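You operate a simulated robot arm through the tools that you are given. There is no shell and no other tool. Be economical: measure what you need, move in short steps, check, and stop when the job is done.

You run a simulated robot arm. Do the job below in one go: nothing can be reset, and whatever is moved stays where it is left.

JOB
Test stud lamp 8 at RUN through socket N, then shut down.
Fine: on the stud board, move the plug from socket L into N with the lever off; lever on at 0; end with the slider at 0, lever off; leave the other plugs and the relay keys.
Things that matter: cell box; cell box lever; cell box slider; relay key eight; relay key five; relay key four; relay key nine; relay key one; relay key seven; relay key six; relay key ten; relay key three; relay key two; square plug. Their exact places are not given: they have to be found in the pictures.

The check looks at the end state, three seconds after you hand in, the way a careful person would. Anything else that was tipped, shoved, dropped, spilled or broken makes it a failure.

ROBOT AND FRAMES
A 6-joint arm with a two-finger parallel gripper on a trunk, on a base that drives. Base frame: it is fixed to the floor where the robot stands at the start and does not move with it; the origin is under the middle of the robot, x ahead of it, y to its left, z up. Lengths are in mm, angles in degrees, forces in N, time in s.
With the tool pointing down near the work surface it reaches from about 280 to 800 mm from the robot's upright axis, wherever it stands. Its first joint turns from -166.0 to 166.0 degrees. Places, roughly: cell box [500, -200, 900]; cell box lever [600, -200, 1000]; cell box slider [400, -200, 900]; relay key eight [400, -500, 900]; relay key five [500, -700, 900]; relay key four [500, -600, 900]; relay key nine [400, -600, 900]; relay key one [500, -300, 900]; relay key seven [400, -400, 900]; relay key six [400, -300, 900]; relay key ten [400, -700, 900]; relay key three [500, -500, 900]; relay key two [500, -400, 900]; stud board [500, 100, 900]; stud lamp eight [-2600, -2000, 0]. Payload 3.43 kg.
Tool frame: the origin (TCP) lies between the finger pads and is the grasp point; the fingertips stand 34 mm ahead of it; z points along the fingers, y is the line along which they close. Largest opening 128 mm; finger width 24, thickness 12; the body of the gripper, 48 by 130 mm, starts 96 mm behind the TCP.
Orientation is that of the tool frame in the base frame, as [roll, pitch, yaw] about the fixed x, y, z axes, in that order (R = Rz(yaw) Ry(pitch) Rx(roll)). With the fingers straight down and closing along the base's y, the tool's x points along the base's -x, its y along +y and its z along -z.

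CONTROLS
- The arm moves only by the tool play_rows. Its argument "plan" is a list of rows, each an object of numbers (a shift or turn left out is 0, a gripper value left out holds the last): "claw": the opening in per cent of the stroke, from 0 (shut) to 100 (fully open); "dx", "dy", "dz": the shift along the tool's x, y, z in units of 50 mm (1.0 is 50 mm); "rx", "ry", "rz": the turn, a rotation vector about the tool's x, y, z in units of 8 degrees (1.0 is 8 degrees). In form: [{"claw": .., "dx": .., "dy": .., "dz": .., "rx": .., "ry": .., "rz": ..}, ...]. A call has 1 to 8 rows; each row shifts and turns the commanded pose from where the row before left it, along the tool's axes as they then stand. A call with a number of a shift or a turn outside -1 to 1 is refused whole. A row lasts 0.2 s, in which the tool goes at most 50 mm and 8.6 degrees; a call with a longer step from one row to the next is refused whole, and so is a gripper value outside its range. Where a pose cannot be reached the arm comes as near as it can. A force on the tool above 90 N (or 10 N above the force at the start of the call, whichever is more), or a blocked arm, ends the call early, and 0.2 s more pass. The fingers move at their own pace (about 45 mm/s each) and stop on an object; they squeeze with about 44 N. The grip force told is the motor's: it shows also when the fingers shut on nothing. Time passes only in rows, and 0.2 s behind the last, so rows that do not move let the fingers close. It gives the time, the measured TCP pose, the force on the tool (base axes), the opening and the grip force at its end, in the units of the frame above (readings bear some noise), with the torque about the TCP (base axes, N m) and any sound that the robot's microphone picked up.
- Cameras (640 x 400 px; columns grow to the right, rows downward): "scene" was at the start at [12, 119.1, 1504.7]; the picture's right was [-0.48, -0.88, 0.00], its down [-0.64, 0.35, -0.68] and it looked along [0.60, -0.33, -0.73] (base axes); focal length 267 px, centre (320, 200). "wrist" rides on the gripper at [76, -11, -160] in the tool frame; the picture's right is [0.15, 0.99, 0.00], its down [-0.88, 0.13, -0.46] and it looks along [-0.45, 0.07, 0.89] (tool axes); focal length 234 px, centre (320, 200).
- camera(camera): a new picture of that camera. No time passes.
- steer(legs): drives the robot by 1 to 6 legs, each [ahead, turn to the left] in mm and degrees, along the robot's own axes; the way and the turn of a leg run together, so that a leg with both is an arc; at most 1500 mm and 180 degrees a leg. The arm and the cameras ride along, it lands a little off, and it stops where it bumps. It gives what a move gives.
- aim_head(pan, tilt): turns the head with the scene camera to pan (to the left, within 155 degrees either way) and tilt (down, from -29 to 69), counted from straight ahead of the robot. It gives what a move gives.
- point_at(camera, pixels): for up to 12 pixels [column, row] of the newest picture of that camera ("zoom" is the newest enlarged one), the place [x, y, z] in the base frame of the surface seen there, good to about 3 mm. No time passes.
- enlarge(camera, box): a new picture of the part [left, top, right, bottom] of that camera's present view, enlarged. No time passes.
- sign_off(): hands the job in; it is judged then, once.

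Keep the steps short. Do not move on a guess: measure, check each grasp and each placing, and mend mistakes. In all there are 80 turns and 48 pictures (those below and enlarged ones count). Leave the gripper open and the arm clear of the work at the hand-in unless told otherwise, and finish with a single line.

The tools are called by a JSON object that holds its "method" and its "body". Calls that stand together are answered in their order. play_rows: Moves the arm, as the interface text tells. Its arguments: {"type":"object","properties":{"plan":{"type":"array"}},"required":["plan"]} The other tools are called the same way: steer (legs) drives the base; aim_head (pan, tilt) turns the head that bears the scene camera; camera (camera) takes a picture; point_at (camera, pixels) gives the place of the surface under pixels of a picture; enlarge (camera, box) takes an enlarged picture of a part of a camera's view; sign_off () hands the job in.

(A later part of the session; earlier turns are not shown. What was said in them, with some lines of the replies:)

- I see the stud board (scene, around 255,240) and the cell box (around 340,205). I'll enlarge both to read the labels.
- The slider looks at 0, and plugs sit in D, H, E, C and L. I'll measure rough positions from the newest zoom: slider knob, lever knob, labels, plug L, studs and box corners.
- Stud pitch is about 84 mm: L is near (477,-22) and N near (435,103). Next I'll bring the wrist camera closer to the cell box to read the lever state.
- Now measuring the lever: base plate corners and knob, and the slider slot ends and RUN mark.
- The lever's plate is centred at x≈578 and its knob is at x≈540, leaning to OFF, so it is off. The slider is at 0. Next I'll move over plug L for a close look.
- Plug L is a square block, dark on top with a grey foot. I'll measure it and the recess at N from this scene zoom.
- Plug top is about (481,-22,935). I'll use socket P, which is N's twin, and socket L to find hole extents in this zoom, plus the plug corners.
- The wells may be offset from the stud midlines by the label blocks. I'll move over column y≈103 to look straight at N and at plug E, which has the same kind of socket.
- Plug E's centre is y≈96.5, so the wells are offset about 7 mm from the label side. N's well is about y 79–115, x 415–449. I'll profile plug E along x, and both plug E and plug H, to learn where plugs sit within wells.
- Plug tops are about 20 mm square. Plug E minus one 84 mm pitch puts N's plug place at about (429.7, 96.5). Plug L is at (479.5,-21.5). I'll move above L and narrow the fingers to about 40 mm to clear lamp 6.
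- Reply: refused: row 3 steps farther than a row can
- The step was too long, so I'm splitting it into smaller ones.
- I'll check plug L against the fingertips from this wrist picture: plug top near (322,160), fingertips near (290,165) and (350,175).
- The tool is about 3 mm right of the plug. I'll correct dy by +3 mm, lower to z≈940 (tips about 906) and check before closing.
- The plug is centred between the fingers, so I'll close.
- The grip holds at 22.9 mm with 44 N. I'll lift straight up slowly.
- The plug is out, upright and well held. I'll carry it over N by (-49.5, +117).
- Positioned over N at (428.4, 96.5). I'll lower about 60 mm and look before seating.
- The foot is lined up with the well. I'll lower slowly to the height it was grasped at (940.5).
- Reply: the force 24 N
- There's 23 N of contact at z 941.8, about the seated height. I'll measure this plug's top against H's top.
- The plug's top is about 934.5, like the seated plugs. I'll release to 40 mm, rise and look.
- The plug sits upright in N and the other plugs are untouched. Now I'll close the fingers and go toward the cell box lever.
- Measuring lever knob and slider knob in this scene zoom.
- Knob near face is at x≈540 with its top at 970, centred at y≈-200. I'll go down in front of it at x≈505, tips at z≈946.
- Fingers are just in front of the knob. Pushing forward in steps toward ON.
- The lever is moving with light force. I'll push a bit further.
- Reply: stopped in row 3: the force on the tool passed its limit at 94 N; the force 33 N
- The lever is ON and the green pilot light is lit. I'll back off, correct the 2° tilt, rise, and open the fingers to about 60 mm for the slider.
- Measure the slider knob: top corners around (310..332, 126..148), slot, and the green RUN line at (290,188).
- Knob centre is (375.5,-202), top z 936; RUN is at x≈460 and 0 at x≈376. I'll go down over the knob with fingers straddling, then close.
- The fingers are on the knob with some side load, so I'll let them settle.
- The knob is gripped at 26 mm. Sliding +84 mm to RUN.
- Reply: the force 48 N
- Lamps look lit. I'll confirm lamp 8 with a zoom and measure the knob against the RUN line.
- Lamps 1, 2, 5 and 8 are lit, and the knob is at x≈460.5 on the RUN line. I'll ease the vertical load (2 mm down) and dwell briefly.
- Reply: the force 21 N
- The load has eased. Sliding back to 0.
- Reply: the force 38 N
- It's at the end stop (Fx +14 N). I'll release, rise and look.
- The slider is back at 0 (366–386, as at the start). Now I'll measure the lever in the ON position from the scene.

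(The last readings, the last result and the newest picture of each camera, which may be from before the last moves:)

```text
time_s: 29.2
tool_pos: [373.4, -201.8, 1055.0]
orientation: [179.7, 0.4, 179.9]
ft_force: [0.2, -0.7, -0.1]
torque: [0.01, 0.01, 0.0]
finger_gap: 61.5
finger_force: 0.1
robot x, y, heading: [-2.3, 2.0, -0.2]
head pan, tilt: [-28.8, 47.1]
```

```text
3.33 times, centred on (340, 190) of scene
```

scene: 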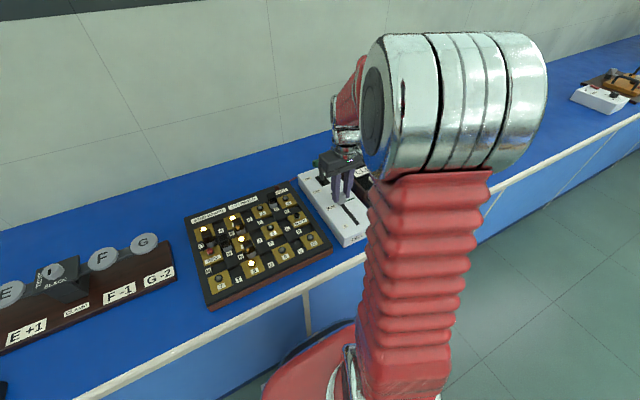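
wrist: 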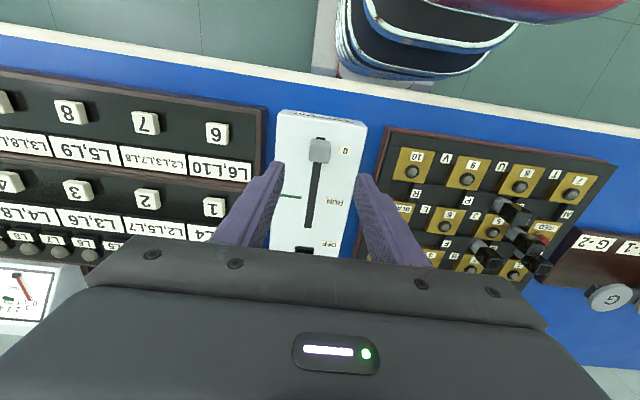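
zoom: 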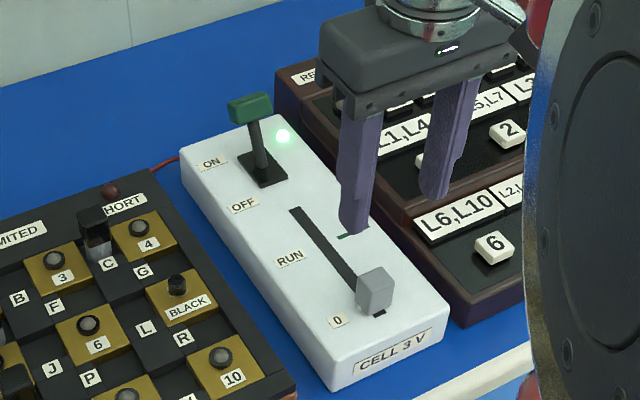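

{"method": "point_at", "body": {"camera": "zoom", "pixels": [[240, 100], [265, 95], [250, 98], [236, 116], [268, 108], [251, 112], [258, 140], [262, 165], [110, 20], [30, 190], [190, 60], [220, 128]]}}

```text
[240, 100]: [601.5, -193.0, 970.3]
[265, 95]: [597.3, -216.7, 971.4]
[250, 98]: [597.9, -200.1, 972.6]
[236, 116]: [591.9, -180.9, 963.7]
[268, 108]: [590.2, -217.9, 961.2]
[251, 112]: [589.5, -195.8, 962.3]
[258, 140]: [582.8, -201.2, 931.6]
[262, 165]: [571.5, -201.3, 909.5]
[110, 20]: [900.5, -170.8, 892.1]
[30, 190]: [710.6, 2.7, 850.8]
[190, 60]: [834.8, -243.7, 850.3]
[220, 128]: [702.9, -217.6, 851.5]
```

Knob at ON spans x≈590–612. I'll close the fingers, pass high over it to x≈645, then check before going down behind it.

{"method": "play_rows", "body": {"plan": [{"claw": 0, "ry": 0.06}, {"dx": -0.91}, {"dx": -0.91}, {"dx": -0.91}, {"dx": -0.91}, {"dx": -0.91}, {"dx": -0.91}, {}]}}

{"method": "enlarge", "body": {"camera": "scene", "box": [290, 110, 390, 230]}}

```text
time_s: 31.0
tool_pos: [648.1, -202.4, 1053.2]
orientation: [179.7, -0.1, 179.9]
ft_force: [-0.4, -0.1, -0.5]
torque: [0.02, -0.03, -0.02]
finger_gap: 0.0
finger_force: 33.0
robot x, y, heading: [-2.2, -1.8, 0.1]
head pan, tilt: [-28.8, 47.1]
```

```text
3.33 times, centred on (340, 170) of scene
```

zoom: 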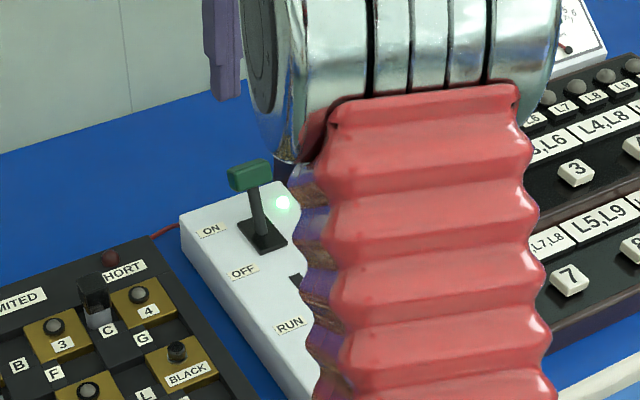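

Fingers are behind the lever with clear space. I'll lower to z≈982.

{"method": "play_rows", "body": {"plan": [{"dz": 0.5}, {"dz": 0.5}, {"dz": 0.42}, {}]}}

{"method": "enlarge", "body": {"camera": "scene", "box": [290, 110, 390, 230]}}

```text
time_s: 32.0
tool_pos: [646.5, -202.0, 978.5]
orientation: [179.8, -0.1, 179.9]
ft_force: [-0.1, -0.6, -0.3]
torque: [-0.01, -0.01, 0.01]
finger_gap: 0.0
finger_force: 32.6
robot x, y, heading: [-0.5, 1.0, 0.2]
head pan, tilt: [-28.8, 47.1]
```

```text
3.33 times, centred on (340, 170) of scene
```

zoom: 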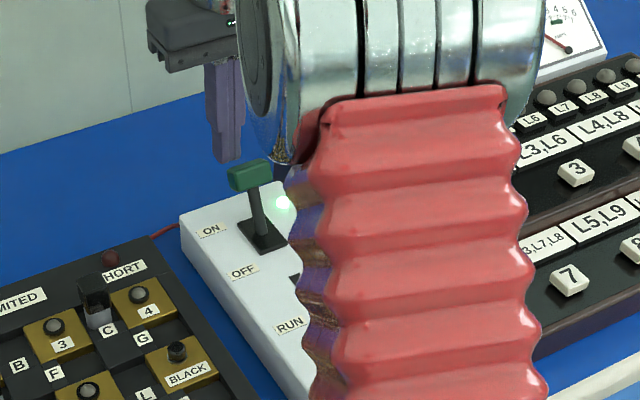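

The fingers are behind the knob. Pulling the lever toward OFF: move -x about 60 mm in easing steps.

{"method": "play_rows", "body": {"plan": [{"dx": 0.4}, {"dx": 0.3}, {"dx": 0.25}, {"dx": 0.2}, {"dx": 0.15}]}}

```text
time_s: 33.2
tool_pos: [581.9, -199.9, 981.8]
orientation: [179.8, -0.1, 179.9]
ft_force: [0.0, 0.0, -0.7]
torque: [0.01, -0.03, 0.04]
finger_gap: 0.0
finger_force: 33.0
robot x, y, heading: [-0.2, 2.2, 0.2]
head pan, tilt: [-28.8, 47.1]
```

There's no force now, so it may have snapped over. I'll back off behind, rise and look.

{"method": "play_rows", "body": {"plan": [{"dx": 0.08}, {}]}}

{"method": "enlarge", "body": {"camera": "scene", "box": [290, 110, 390, 230]}}

```text
time_s: 33.8
tool_pos: [578.9, -200.2, 983.1]
orientation: [179.8, 0.1, 179.9]
ft_force: [0.0, 0.3, 0.7]
torque: [0.01, 0.01, -0.01]
finger_gap: 0.2
finger_force: 33.1
robot x, y, heading: [-3.7, 0.6, -0.1]
head pan, tilt: [-28.8, 47.1]
```

```text
3.33 times, centred on (340, 170) of scene
```

zoom: 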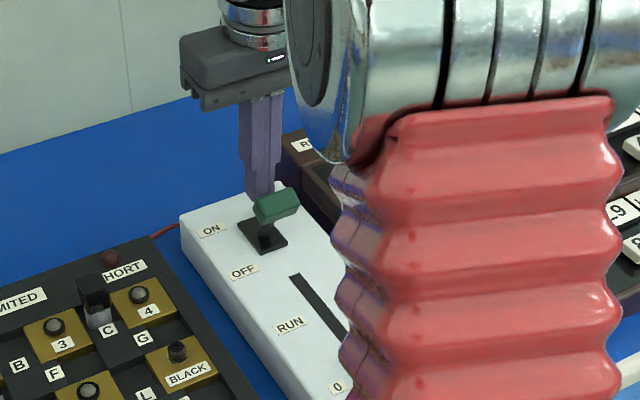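

The lever has snapped to OFF and the pilot light is out. I'll back away, rise, retreat and open.

{"method": "play_rows", "body": {"plan": [{"dx": -0.4}, {"dz": -0.9}, {"dz": -0.9}, {"dz": -0.9}, {"dz": -0.9}, {"dx": 0.9, "claw": 100}, {"dx": 0.9}, {"dx": 0.9}]}}

{"method": "play_rows", "body": {"plan": [{"dx": 0.9}, {"dx": 0.9}, {"dx": 0.9, "dz": -0.3}, {"dz": -0.9}, {}]}}

{"method": "camera", "body": {"camera": "wrist"}}

{"method": "enlarge", "body": {"camera": "scene", "box": [190, 130, 390, 310]}}

```text
time_s: 35.6
tool_pos: [464.2, -200.6, 1161.6]
orientation: [179.8, -0.1, 179.9]
ft_force: [0.6, 0.4, -1.2]
torque: [-0.05, 0.04, -0.01]
finger_gap: 68.4
finger_force: 0.2
robot x, y, heading: [-0.3, 3.3, 0.2]
head pan, tilt: [-28.8, 47.1]
```

```text
time_s: 36.8
tool_pos: [326.7, -200.5, 1223.9]
orientation: [179.8, -0.1, 179.8]
ft_force: [-0.3, -0.3, -0.3]
torque: [0.04, 0.02, 0.0]
finger_gap: 128.0
finger_force: 0.1
robot x, y, heading: [-0.9, 5.5, -0.2]
head pan, tilt: [-28.8, 47.1]
```

```text
6 pictures are left
```

wrist: 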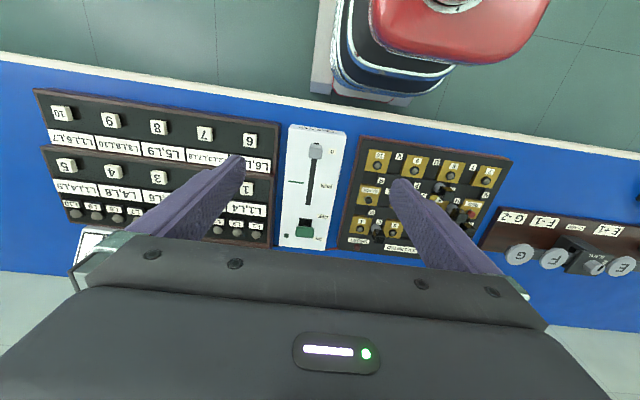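

```text
2.22 times, centred on (290, 220) of scene
```

zoom: 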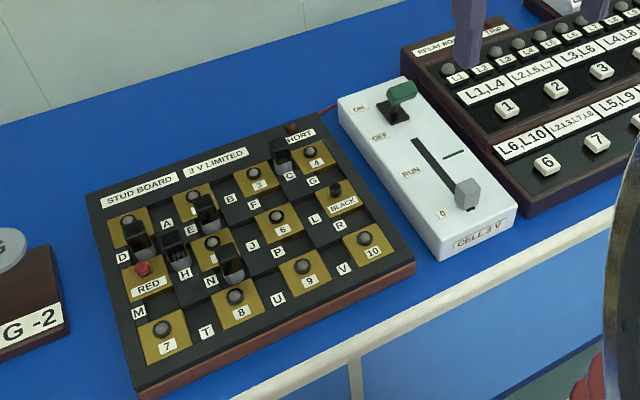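

Plug in N, slider at 0, lever off, lamps out, other plugs and keys untouched, gripper open and clear, so I'm handing in.

{"method": "sign_off", "body": {}}

```text
The job is handed in.
```

Lamp 8 lit at RUN with the plug moved from L to N; the slider is now back at 0, the lever is off, and the other plugs and relay keys were left as they were.
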